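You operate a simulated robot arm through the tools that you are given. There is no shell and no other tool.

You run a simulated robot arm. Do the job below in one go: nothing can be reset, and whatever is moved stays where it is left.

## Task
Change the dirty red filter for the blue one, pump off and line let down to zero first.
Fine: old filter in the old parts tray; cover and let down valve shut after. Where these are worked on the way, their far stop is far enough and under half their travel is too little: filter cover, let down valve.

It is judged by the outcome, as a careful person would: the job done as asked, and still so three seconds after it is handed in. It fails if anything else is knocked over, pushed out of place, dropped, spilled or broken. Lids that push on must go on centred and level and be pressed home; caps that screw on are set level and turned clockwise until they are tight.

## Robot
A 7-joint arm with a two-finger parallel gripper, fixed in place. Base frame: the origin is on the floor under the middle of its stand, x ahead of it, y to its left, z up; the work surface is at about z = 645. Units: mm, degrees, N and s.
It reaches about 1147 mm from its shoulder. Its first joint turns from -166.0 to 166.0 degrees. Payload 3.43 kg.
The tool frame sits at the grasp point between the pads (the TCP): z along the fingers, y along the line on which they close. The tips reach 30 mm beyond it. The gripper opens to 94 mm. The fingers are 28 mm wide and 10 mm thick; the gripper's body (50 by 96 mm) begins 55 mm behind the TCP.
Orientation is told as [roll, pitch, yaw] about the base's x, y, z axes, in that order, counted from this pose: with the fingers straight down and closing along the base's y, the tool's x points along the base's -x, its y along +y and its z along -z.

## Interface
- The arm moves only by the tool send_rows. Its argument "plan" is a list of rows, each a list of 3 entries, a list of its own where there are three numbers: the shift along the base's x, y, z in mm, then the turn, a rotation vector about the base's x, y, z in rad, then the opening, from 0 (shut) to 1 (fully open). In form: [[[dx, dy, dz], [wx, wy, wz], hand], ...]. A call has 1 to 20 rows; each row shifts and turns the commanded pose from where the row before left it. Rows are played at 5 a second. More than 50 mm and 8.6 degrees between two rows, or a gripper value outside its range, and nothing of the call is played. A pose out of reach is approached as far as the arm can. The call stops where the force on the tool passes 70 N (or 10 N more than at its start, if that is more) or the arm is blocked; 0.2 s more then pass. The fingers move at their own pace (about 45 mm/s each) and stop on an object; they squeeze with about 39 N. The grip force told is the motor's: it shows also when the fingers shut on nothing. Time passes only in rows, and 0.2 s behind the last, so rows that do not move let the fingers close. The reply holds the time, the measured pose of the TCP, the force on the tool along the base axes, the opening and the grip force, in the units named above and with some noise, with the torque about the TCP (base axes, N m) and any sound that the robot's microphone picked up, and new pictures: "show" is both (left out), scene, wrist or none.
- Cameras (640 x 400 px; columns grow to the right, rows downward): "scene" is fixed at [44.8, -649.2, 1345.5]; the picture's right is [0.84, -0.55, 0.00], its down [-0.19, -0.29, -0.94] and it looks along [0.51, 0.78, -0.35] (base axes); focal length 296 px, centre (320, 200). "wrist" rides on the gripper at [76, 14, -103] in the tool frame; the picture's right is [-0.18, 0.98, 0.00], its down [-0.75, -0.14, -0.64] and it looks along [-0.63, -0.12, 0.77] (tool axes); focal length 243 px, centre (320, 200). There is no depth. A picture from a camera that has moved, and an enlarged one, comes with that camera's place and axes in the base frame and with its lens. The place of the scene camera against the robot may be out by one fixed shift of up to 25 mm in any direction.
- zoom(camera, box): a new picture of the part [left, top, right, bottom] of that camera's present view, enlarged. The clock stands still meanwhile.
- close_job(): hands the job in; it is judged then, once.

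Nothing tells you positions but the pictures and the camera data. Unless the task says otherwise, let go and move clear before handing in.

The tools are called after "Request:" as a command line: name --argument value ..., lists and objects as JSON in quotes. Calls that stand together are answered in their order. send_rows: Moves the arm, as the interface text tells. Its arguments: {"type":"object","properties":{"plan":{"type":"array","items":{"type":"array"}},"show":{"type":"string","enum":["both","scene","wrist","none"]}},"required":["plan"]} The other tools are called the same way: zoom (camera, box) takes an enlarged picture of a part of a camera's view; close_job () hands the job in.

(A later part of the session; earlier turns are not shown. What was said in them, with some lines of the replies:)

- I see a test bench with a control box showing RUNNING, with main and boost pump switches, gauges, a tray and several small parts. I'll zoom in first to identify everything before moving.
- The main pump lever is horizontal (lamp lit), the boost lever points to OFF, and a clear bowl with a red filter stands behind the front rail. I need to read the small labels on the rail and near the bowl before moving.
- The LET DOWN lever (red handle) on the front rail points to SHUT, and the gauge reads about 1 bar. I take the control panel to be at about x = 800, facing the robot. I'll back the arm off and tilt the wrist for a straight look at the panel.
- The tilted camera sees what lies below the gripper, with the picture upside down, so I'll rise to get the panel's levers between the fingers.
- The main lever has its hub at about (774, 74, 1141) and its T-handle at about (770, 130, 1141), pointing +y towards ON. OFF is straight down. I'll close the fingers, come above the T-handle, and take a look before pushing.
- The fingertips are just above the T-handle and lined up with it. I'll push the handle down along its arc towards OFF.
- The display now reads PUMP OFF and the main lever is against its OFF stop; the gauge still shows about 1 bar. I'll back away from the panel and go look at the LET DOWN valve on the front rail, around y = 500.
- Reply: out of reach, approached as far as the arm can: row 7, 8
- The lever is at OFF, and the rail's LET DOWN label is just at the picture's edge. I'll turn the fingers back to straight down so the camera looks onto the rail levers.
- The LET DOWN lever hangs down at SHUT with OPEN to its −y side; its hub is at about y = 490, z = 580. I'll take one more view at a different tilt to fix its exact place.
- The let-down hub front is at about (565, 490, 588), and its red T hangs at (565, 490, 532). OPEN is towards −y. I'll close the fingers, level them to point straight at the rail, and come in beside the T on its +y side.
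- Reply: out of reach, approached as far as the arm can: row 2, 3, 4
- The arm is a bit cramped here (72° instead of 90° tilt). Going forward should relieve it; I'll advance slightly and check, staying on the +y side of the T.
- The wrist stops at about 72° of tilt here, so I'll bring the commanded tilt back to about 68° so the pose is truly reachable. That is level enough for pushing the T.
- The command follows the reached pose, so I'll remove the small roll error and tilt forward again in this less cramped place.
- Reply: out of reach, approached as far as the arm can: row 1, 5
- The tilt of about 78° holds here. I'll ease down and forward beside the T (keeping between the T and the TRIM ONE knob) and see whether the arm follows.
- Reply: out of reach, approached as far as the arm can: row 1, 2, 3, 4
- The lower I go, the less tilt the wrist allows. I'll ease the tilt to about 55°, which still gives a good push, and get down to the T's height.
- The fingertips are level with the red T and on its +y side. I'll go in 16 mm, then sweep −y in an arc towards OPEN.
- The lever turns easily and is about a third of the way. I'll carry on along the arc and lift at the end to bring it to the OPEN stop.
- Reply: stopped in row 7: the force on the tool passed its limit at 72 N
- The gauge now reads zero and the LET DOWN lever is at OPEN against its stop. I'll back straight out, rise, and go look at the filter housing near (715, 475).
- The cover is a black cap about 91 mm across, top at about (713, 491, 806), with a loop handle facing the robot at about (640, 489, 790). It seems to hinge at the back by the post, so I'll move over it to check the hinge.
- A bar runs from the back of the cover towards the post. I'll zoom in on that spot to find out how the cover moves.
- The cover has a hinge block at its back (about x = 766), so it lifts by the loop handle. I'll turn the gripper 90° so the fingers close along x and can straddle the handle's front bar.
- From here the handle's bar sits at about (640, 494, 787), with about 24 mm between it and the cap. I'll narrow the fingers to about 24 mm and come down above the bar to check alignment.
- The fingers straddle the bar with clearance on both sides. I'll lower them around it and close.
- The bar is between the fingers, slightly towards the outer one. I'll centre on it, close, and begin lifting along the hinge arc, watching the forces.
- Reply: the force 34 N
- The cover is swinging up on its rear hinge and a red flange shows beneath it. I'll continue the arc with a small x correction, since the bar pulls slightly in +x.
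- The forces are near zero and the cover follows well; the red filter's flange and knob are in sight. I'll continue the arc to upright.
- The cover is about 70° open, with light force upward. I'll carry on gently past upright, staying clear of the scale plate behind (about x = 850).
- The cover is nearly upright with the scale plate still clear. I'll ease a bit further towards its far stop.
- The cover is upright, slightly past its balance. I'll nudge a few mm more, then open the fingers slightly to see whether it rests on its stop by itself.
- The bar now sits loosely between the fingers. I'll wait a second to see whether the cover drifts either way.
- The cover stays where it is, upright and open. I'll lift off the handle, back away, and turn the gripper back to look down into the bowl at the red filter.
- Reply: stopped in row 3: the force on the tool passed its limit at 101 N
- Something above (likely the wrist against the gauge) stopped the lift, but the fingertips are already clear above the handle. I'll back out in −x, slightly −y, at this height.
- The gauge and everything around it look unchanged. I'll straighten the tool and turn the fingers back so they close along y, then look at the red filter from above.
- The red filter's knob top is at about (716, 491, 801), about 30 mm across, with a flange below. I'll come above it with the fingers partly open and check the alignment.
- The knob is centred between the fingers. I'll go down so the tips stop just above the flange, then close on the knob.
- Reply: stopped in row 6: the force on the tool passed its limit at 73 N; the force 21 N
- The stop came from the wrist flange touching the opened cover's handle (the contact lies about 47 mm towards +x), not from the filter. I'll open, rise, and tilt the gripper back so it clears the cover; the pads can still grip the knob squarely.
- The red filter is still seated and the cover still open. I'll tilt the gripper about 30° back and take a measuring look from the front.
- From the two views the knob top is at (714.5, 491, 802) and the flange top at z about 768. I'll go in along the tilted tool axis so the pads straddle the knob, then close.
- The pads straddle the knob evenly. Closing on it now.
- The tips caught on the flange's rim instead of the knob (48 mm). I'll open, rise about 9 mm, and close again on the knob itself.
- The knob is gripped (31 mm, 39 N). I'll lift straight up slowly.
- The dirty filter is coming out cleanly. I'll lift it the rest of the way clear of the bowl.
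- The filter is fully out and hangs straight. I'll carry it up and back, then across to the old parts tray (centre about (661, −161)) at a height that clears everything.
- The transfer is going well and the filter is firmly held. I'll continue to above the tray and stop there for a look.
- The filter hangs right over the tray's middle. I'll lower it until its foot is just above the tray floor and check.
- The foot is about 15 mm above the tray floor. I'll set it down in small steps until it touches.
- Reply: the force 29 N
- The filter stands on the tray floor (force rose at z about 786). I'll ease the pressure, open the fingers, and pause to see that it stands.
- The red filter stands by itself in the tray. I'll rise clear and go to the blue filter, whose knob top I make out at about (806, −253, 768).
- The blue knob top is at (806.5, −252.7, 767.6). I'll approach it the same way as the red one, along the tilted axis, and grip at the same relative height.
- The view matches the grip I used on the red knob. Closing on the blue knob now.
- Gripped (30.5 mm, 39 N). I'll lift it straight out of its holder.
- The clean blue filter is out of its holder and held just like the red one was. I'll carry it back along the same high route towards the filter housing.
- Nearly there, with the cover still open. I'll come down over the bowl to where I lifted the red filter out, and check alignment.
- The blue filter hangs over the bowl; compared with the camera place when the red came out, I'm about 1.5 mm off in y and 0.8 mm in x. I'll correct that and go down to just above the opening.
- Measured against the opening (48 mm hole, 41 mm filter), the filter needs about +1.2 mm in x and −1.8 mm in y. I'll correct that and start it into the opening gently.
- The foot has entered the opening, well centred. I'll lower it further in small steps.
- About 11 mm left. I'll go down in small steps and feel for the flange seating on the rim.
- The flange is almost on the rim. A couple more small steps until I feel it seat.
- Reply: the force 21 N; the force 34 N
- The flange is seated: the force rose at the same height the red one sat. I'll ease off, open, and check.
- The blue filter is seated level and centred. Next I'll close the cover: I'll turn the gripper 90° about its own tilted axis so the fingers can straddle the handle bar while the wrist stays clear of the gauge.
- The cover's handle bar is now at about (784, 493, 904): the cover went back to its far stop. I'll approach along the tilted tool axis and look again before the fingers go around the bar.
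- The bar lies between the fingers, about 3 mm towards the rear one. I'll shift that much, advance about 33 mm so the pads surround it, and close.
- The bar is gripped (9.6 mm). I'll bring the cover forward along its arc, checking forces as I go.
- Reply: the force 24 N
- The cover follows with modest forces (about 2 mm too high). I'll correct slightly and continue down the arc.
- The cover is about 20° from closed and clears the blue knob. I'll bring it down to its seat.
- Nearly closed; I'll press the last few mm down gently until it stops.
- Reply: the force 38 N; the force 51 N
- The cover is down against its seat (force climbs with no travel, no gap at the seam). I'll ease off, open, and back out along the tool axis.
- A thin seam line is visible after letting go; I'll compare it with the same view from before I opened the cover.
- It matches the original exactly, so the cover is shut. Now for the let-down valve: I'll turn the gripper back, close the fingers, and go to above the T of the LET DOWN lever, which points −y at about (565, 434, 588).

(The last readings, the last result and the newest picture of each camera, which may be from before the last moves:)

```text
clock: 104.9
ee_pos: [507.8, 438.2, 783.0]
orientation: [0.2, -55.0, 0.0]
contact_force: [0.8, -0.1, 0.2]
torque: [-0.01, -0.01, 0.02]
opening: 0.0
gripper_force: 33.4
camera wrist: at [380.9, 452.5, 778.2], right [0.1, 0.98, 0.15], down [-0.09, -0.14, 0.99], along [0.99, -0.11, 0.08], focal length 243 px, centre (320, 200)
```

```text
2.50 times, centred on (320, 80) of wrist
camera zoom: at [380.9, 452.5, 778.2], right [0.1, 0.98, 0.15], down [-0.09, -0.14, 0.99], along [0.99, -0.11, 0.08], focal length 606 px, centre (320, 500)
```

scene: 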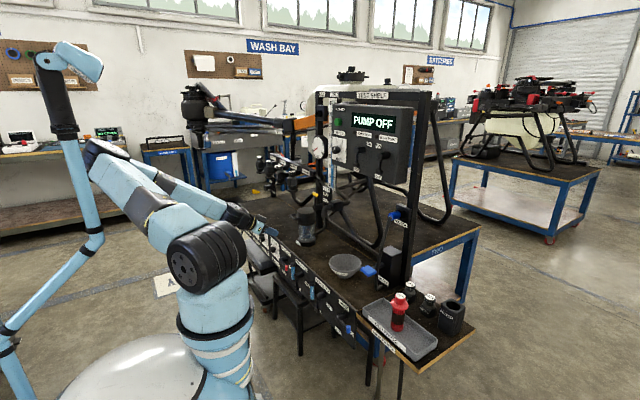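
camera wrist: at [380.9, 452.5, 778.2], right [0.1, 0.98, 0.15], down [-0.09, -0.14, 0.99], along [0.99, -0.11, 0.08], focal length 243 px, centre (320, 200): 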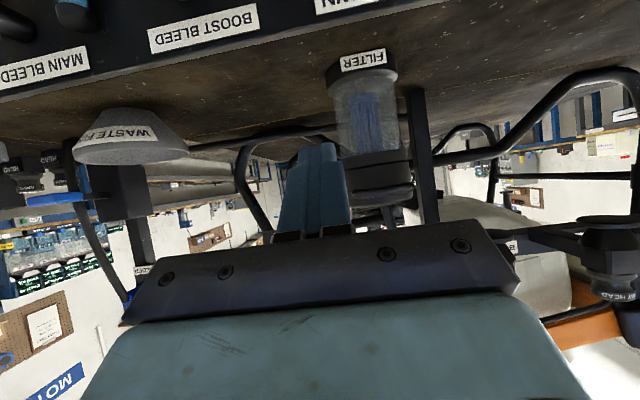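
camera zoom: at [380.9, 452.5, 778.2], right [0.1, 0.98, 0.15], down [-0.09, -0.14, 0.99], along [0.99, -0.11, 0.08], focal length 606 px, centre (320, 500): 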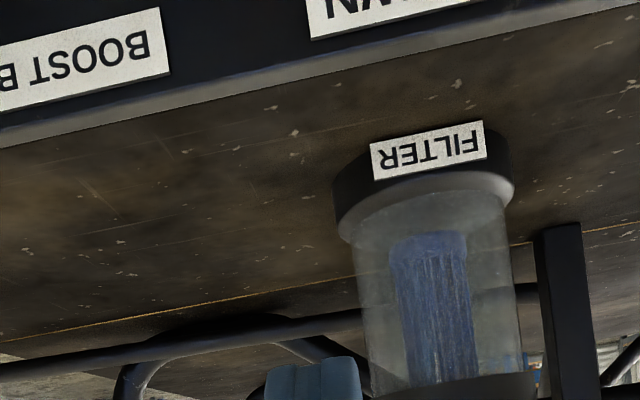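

Request:
send_rows --plan '[[[0, -1, -40], [0, 0, 0], 0], [[0, -1, -40], [0, 0, 0], 0], [[0, -1, -40], [0, 0, 0], 0], [[0, 0, 0], [0, 0, 0], 0]]'

Request:
zoom --camera "wrist" --box '[200, 0, 440, 160]'

Request:
zoom --camera "scene" --box '[240, 210, 340, 290]'

```text
clock: 105.9
ee_pos: [507.8, 433.7, 661.7]
orientation: [0.1, -54.9, 0.2]
contact_force: [-0.6, -0.2, 0.5]
torque: [-0.02, 0.03, 0.02]
opening: 0.1
gripper_force: 32.8
camera wrist: at [380.5, 448.8, 657.4], right [0.1, 0.98, 0.15], down [-0.09, -0.14, 0.99], along [0.99, -0.11, 0.07], focal length 243 px, centre (320, 200)
```

scene: 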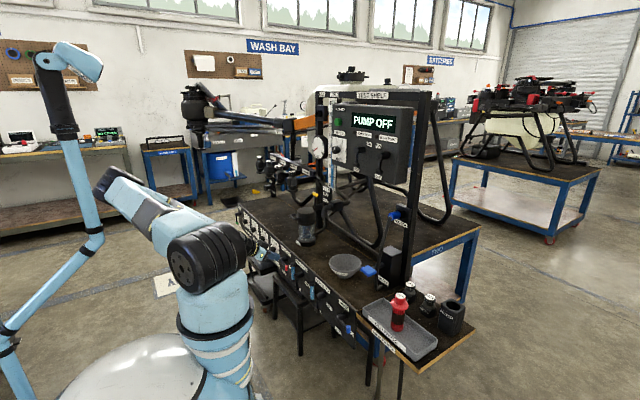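
wrist: 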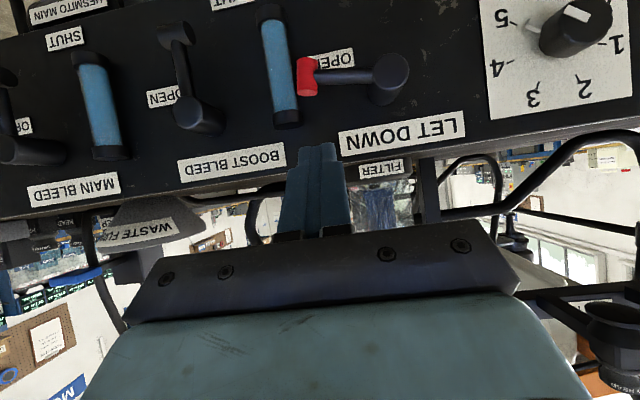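

```text
2.50 times, centred on (320, 80) of wrist
camera zoom: at [380.5, 448.8, 657.4], right [0.1, 0.98, 0.15], down [-0.09, -0.14, 0.99], along [0.99, -0.11, 0.07], focal length 606 px, centre (320, 500)
```

zoom: 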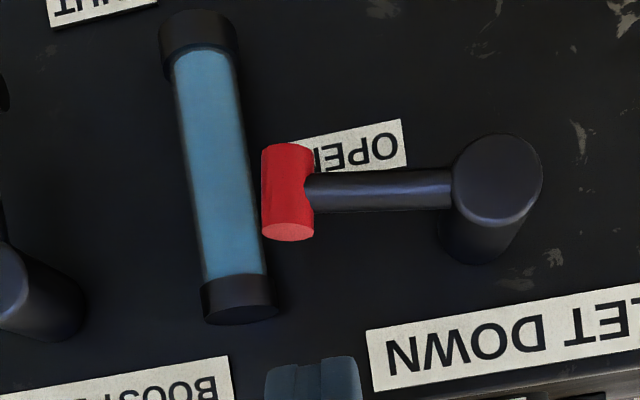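

```text
5.00 times, centred on (290, 250) of scene
camera zoom: at [44.8, -649.2, 1345.5], right [0.84, -0.55, 0.0], down [-0.19, -0.29, -0.94], along [0.51, 0.78, -0.35], focal length 1477 px, centre (470, -50)
```

zoom: 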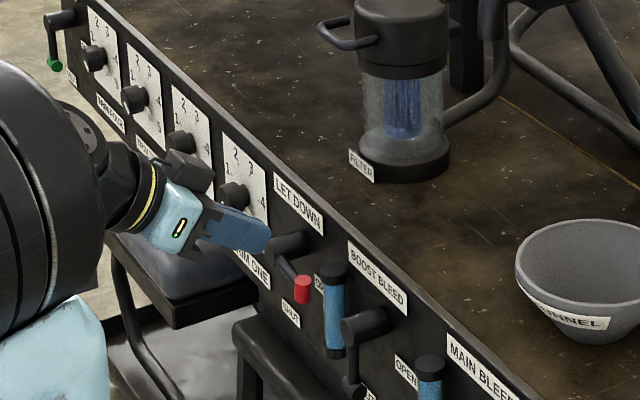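

The red T points towards OPEN, with its top end at about (565, 429, 591). I'll come in above it, between it and the rail top, and push it down along its arc.

Request:
send_rows --plan '[[[17, -1, -10], [0, 0, 0], 0], [[17.5, -1.5, -10], [0, 0, 0], 0], [[0, 0, -10], [0, 0, 0], 0], [[0, 0, -10], [0, 0, 0], 0], [[0, 0, -10], [0, 0, 0], 0], [[0, 0, -10], [0, 0, 0], 0], [[0, -0.5, -8], [0, 0, 0], 0]]'

Request:
zoom --camera "scene" --box '[240, 210, 340, 290]'

Request:
zoom --camera "wrist" --box '[200, 60, 440, 220]'

```text
clock: 107.5
ee_pos: [542.1, 431.7, 595.0]
orientation: [0.2, -54.9, 0.1]
contact_force: [-3.0, 1.6, 1.8]
torque: [0.05, 0.07, -0.01]
opening: 0.0
gripper_force: 32.9
camera wrist: at [414.2, 446.3, 590.1], right [0.1, 0.98, 0.15], down [-0.09, -0.14, 0.99], along [0.99, -0.11, 0.08], focal length 243 px, centre (320, 200)
```

scene: 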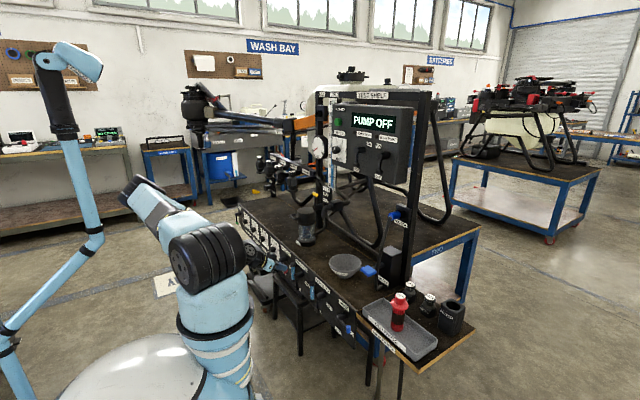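
wrist: 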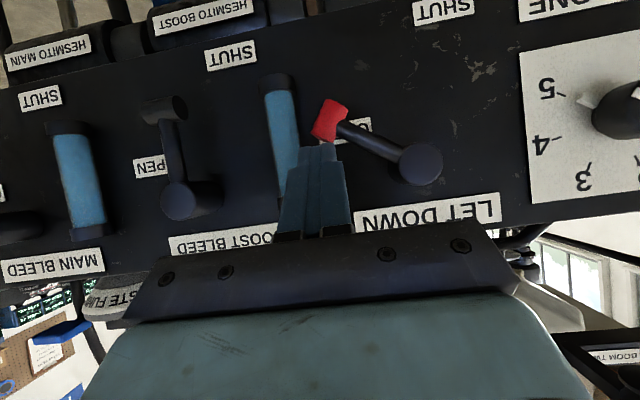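

```text
5.00 times, centred on (290, 250) of scene
camera zoom: at [44.8, -649.2, 1345.5], right [0.84, -0.55, 0.0], down [-0.19, -0.29, -0.94], along [0.51, 0.78, -0.35], focal length 1477 px, centre (470, -50)
```

zoom: 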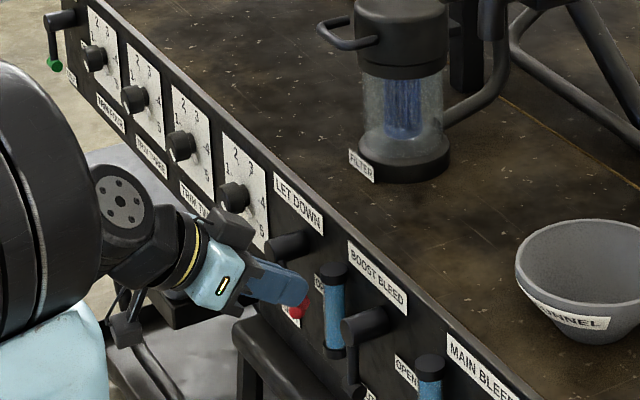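

```text
2.50 times, centred on (320, 140) of wrist
camera zoom: at [414.2, 446.3, 590.1], right [0.1, 0.98, 0.15], down [-0.09, -0.14, 0.99], along [0.99, -0.11, 0.08], focal length 606 px, centre (320, 350)
```

zoom: 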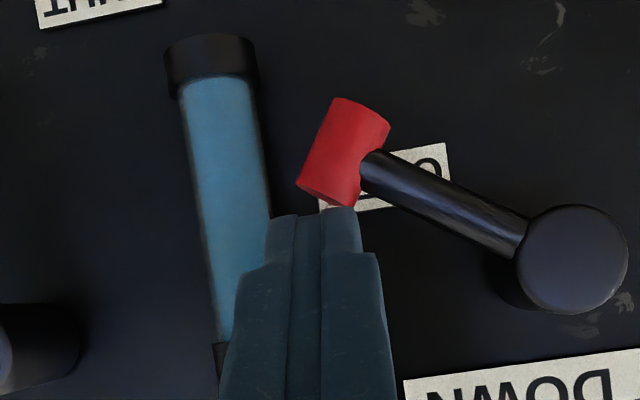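

The lever is moving down as planned. I'll continue the arc, pushing down and then +y to SHUT.

Request:
send_rows --plan '[[[0, 1, -8], [0, 0, 0], 0], [[0, 4, -7], [0, 0, 0], 0], [[0, 4, -7], [0, 0, 0], 0], [[0, 6, -5], [0, 0, 0], 0], [[0, 7, -5], [0, 0, 0], 0], [[0, 7, -4], [0, 0, 0], 0], [[0, 7, -3], [0, 0, 0], 0]]'

Request:
zoom --camera "scene" --box '[240, 210, 340, 290]'

Request:
zoom --camera "wrist" --box '[200, 60, 440, 220]'

```text
clock: 109.1
ee_pos: [540.5, 468.5, 556.9]
orientation: [0.4, -55.0, 0.0]
contact_force: [-20.7, 6.9, 30.7]
torque: [0.43, -0.15, 0.31]
opening: 0.0
gripper_force: 33.1
camera wrist: at [413.4, 482.4, 552.5], right [0.1, 0.98, 0.15], down [-0.09, -0.14, 0.99], along [0.99, -0.11, 0.08], focal length 243 px, centre (320, 200)
```

scene: 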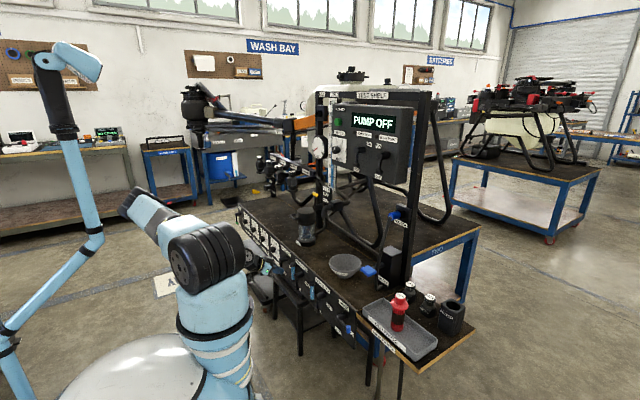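
wrist: 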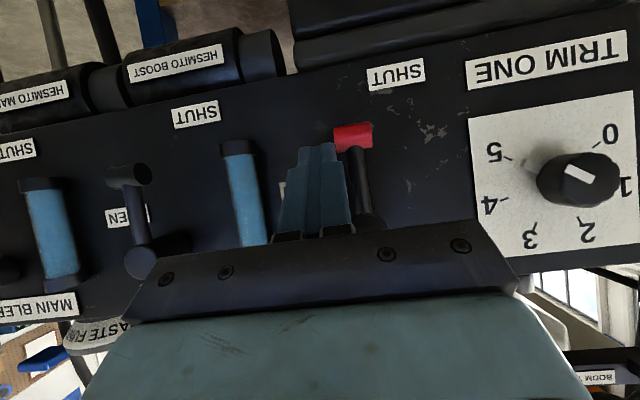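

```text
5.00 times, centred on (290, 250) of scene
camera zoom: at [44.8, -649.2, 1345.5], right [0.84, -0.55, 0.0], down [-0.19, -0.29, -0.94], along [0.51, 0.78, -0.35], focal length 1477 px, centre (470, -50)
```

zoom: 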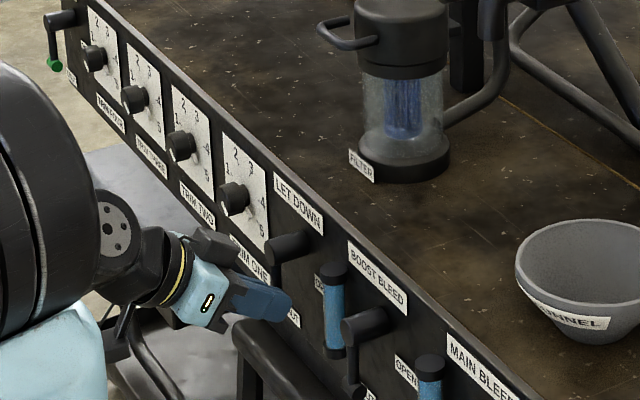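

```text
2.50 times, centred on (320, 140) of wrist
camera zoom: at [413.4, 482.4, 552.5], right [0.1, 0.98, 0.15], down [-0.09, -0.14, 0.99], along [0.99, -0.11, 0.08], focal length 606 px, centre (320, 350)
```

zoom: 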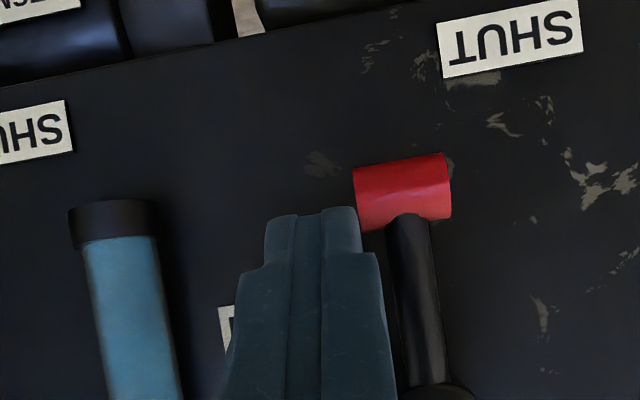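

The lever is almost straight down at SHUT. I'll ease the downward load and give a final small push in +y to be sure it is on its stop.

Request:
send_rows --plan '[[[0, 0, 2], [0, 0, 0], 0], [[0, 3, 1], [0, 0, 0], 0], [[0, 3, 0], [0, 0, 0], 0]]' --show "none"

Request:
zoom --camera "wrist" --box '[200, 60, 440, 220]'

```text
clock: 109.9
ee_pos: [542.3, 469.5, 556.5]
orientation: [-0.4, -54.7, 0.2]
contact_force: [-22.2, -25.3, 2.6]
torque: [-0.55, 0.43, -0.34]
opening: 0.0
gripper_force: 33.1
```

```text
2.50 times, centred on (320, 140) of wrist
camera zoom: at [413.2, 484.5, 553.2], right [0.11, 0.98, 0.15], down [-0.09, -0.14, 0.99], along [0.99, -0.12, 0.07], focal length 606 px, centre (320, 350)
```

zoom: 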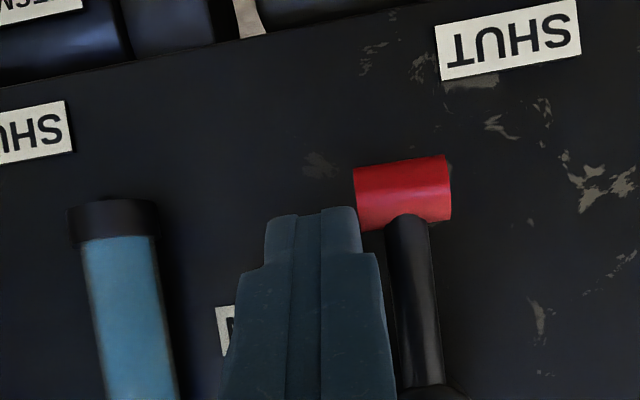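

It pushes back with 25 N and no more travel: it's on the SHUT stop. I'll back off, withdraw and rise for a final check of everything.

Request:
send_rows --plan '[[[0, -6, 1], [0, 0, 0], 0], [[-20, -2, 0], [0, 0, 0], 0], [[-30, 0, 0], [0, 0, 0], 0], [[-10, 0, 25], [0, 0, 0], 0], [[0, 0, 45], [0, 0, 0], 0], [[0, 0, 45], [0, 0.1, 0], 0], [[0, 0, 45], [0, 0.145, 0], 0.3], [[0, 0, 45], [0, 0.145, 0], 0.5], [[-5, 0, 40], [0, 0.145, 0], 0.8], [[-5, 0, 40], [0, 0.145, 0], 1], [[0, 0, 30], [0, 0.145, 0], 1]]'

Request:
zoom --camera "scene" --box '[240, 210, 340, 290]'

Request:
zoom --camera "scene" --box '[300, 80, 460, 200]'

Request:
zoom --camera "scene" --box '[340, 250, 480, 370]'

Request:
zoom --camera "wrist" --box '[200, 60, 456, 220]'

```text
clock: 112.3
ee_pos: [471.7, 464.0, 875.4]
orientation: [0.2, -7.5, 0.1]
contact_force: [-0.8, 0.7, 0.4]
torque: [-0.03, -0.03, 0.01]
opening: 94.2
gripper_force: 0.1
camera wrist: at [382.7, 479.4, 965.6], right [0.18, 0.98, 0.03], down [0.66, -0.14, 0.73], along [0.73, -0.11, -0.68], focal length 243 px, centre (320, 200)
```

scene: 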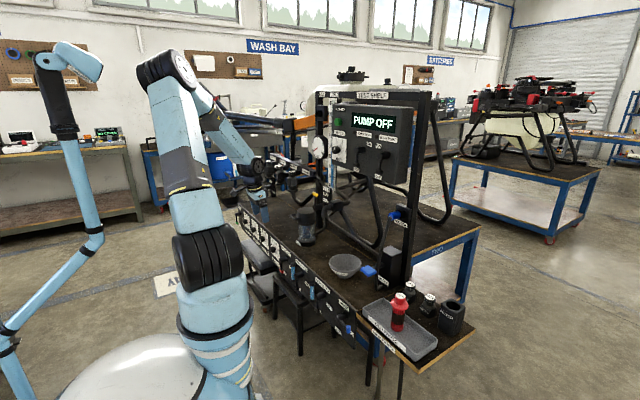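
wrist: 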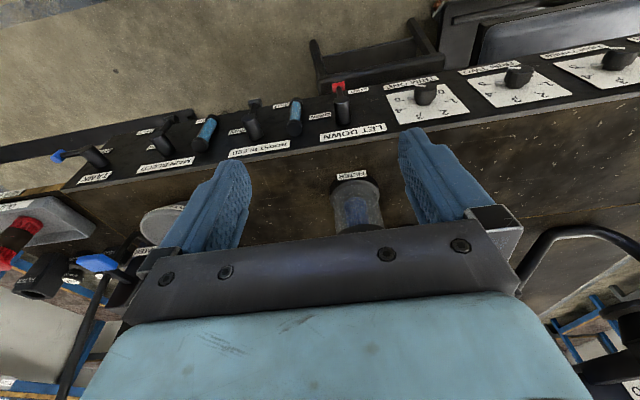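

```text
5.00 times, centred on (290, 250) of scene
camera zoom: at [44.8, -649.2, 1345.5], right [0.84, -0.55, 0.0], down [-0.19, -0.29, -0.94], along [0.51, 0.78, -0.35], focal length 1477 px, centre (470, -50)
```

zoom: 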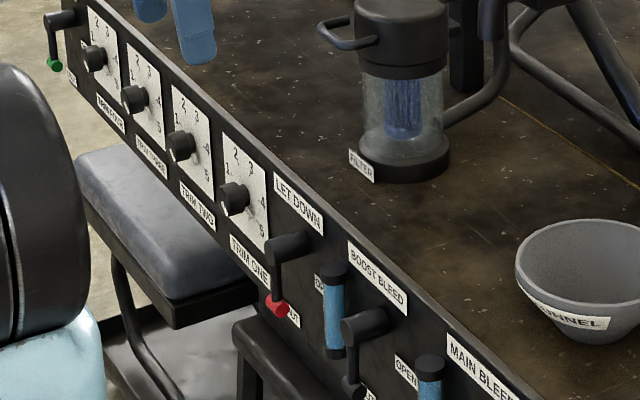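

```text
3.33 times, centred on (380, 140) of scene
camera zoom: at [44.8, -649.2, 1345.5], right [0.84, -0.55, 0.0], down [-0.19, -0.29, -0.94], along [0.51, 0.78, -0.35], focal length 985 px, centre (120, 400)
```

zoom: 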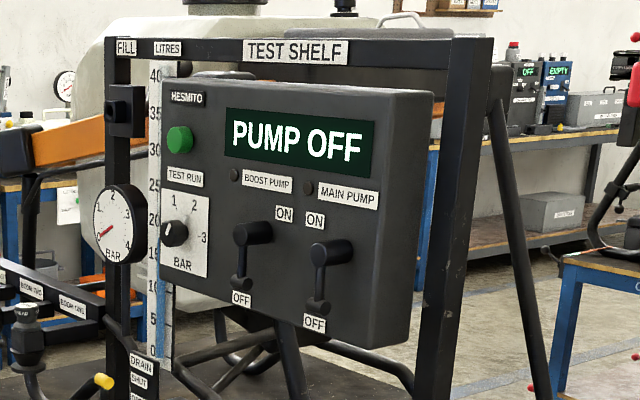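

```text
3.33 times, centred on (410, 310) of scene
camera zoom: at [44.8, -649.2, 1345.5], right [0.84, -0.55, 0.0], down [-0.19, -0.29, -0.94], along [0.51, 0.78, -0.35], focal length 985 px, centre (20, -167)
```

zoom: 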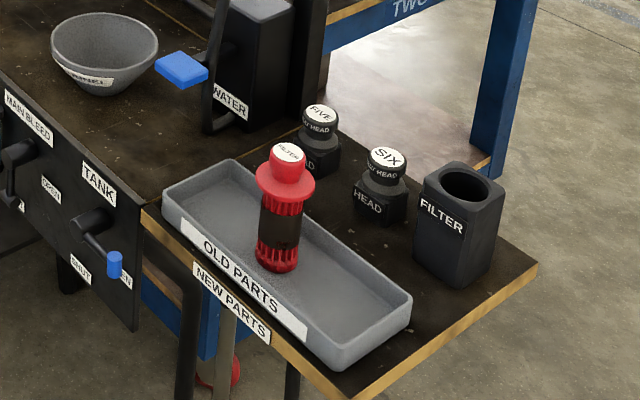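

```text
2.50 times, centred on (328, 140) of wrist
camera zoom: at [382.7, 479.4, 965.6], right [0.18, 0.98, 0.03], down [0.66, -0.14, 0.73], along [0.73, -0.11, -0.68], focal length 606 px, centre (300, 350)
```

zoom: 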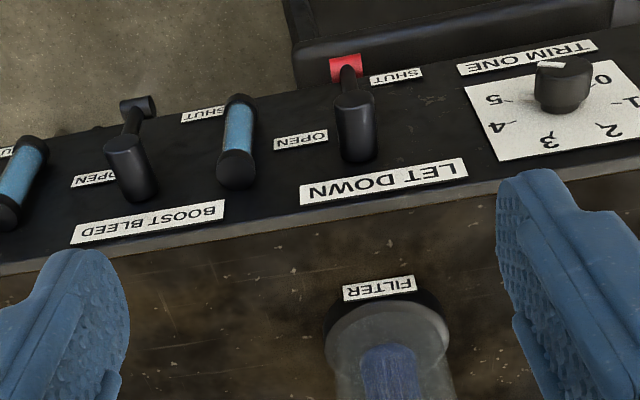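

Everything checks out:
- The main pump lever is at OFF and the gauge reads zero.
- The blue filter is in the bowl with its cover shut, and LET DOWN is back at SHUT.
- The red filter stands in the old parts tray, nothing else has moved, and the arm is clear.

I'm handing the job in.

Request:
close_job

```text
The job is handed in.
```

The dirty red filter is out, the blue one is in its place, and I've handed the job in.

- **Pump and line:** I switched the main pump off (the display reads PUMP OFF). I then opened the let down valve and the gauge fell to zero, where it stayed. The boost pump was already off.
- **Old filter:** it stands upright near the middle of the old parts tray.
- **New filter:** the blue filter sits in the bowl, with its flange centred on the rim.
- **Shut again:** the cover is shut down onto its seat and looks as it did before. The let down valve is back on its SHUT stop.

**Bumps on the way:**
- The arm bumped something at about 100 N when I lifted off the open cover. I think it was the wrist against the pressure gauge.
- Later it pressed on the open cover's handle at about 73 N, which pushed the cover further back.

Nothing looked moved or damaged in the pictures after either bump. The gripper was empty and clear when I handed in.
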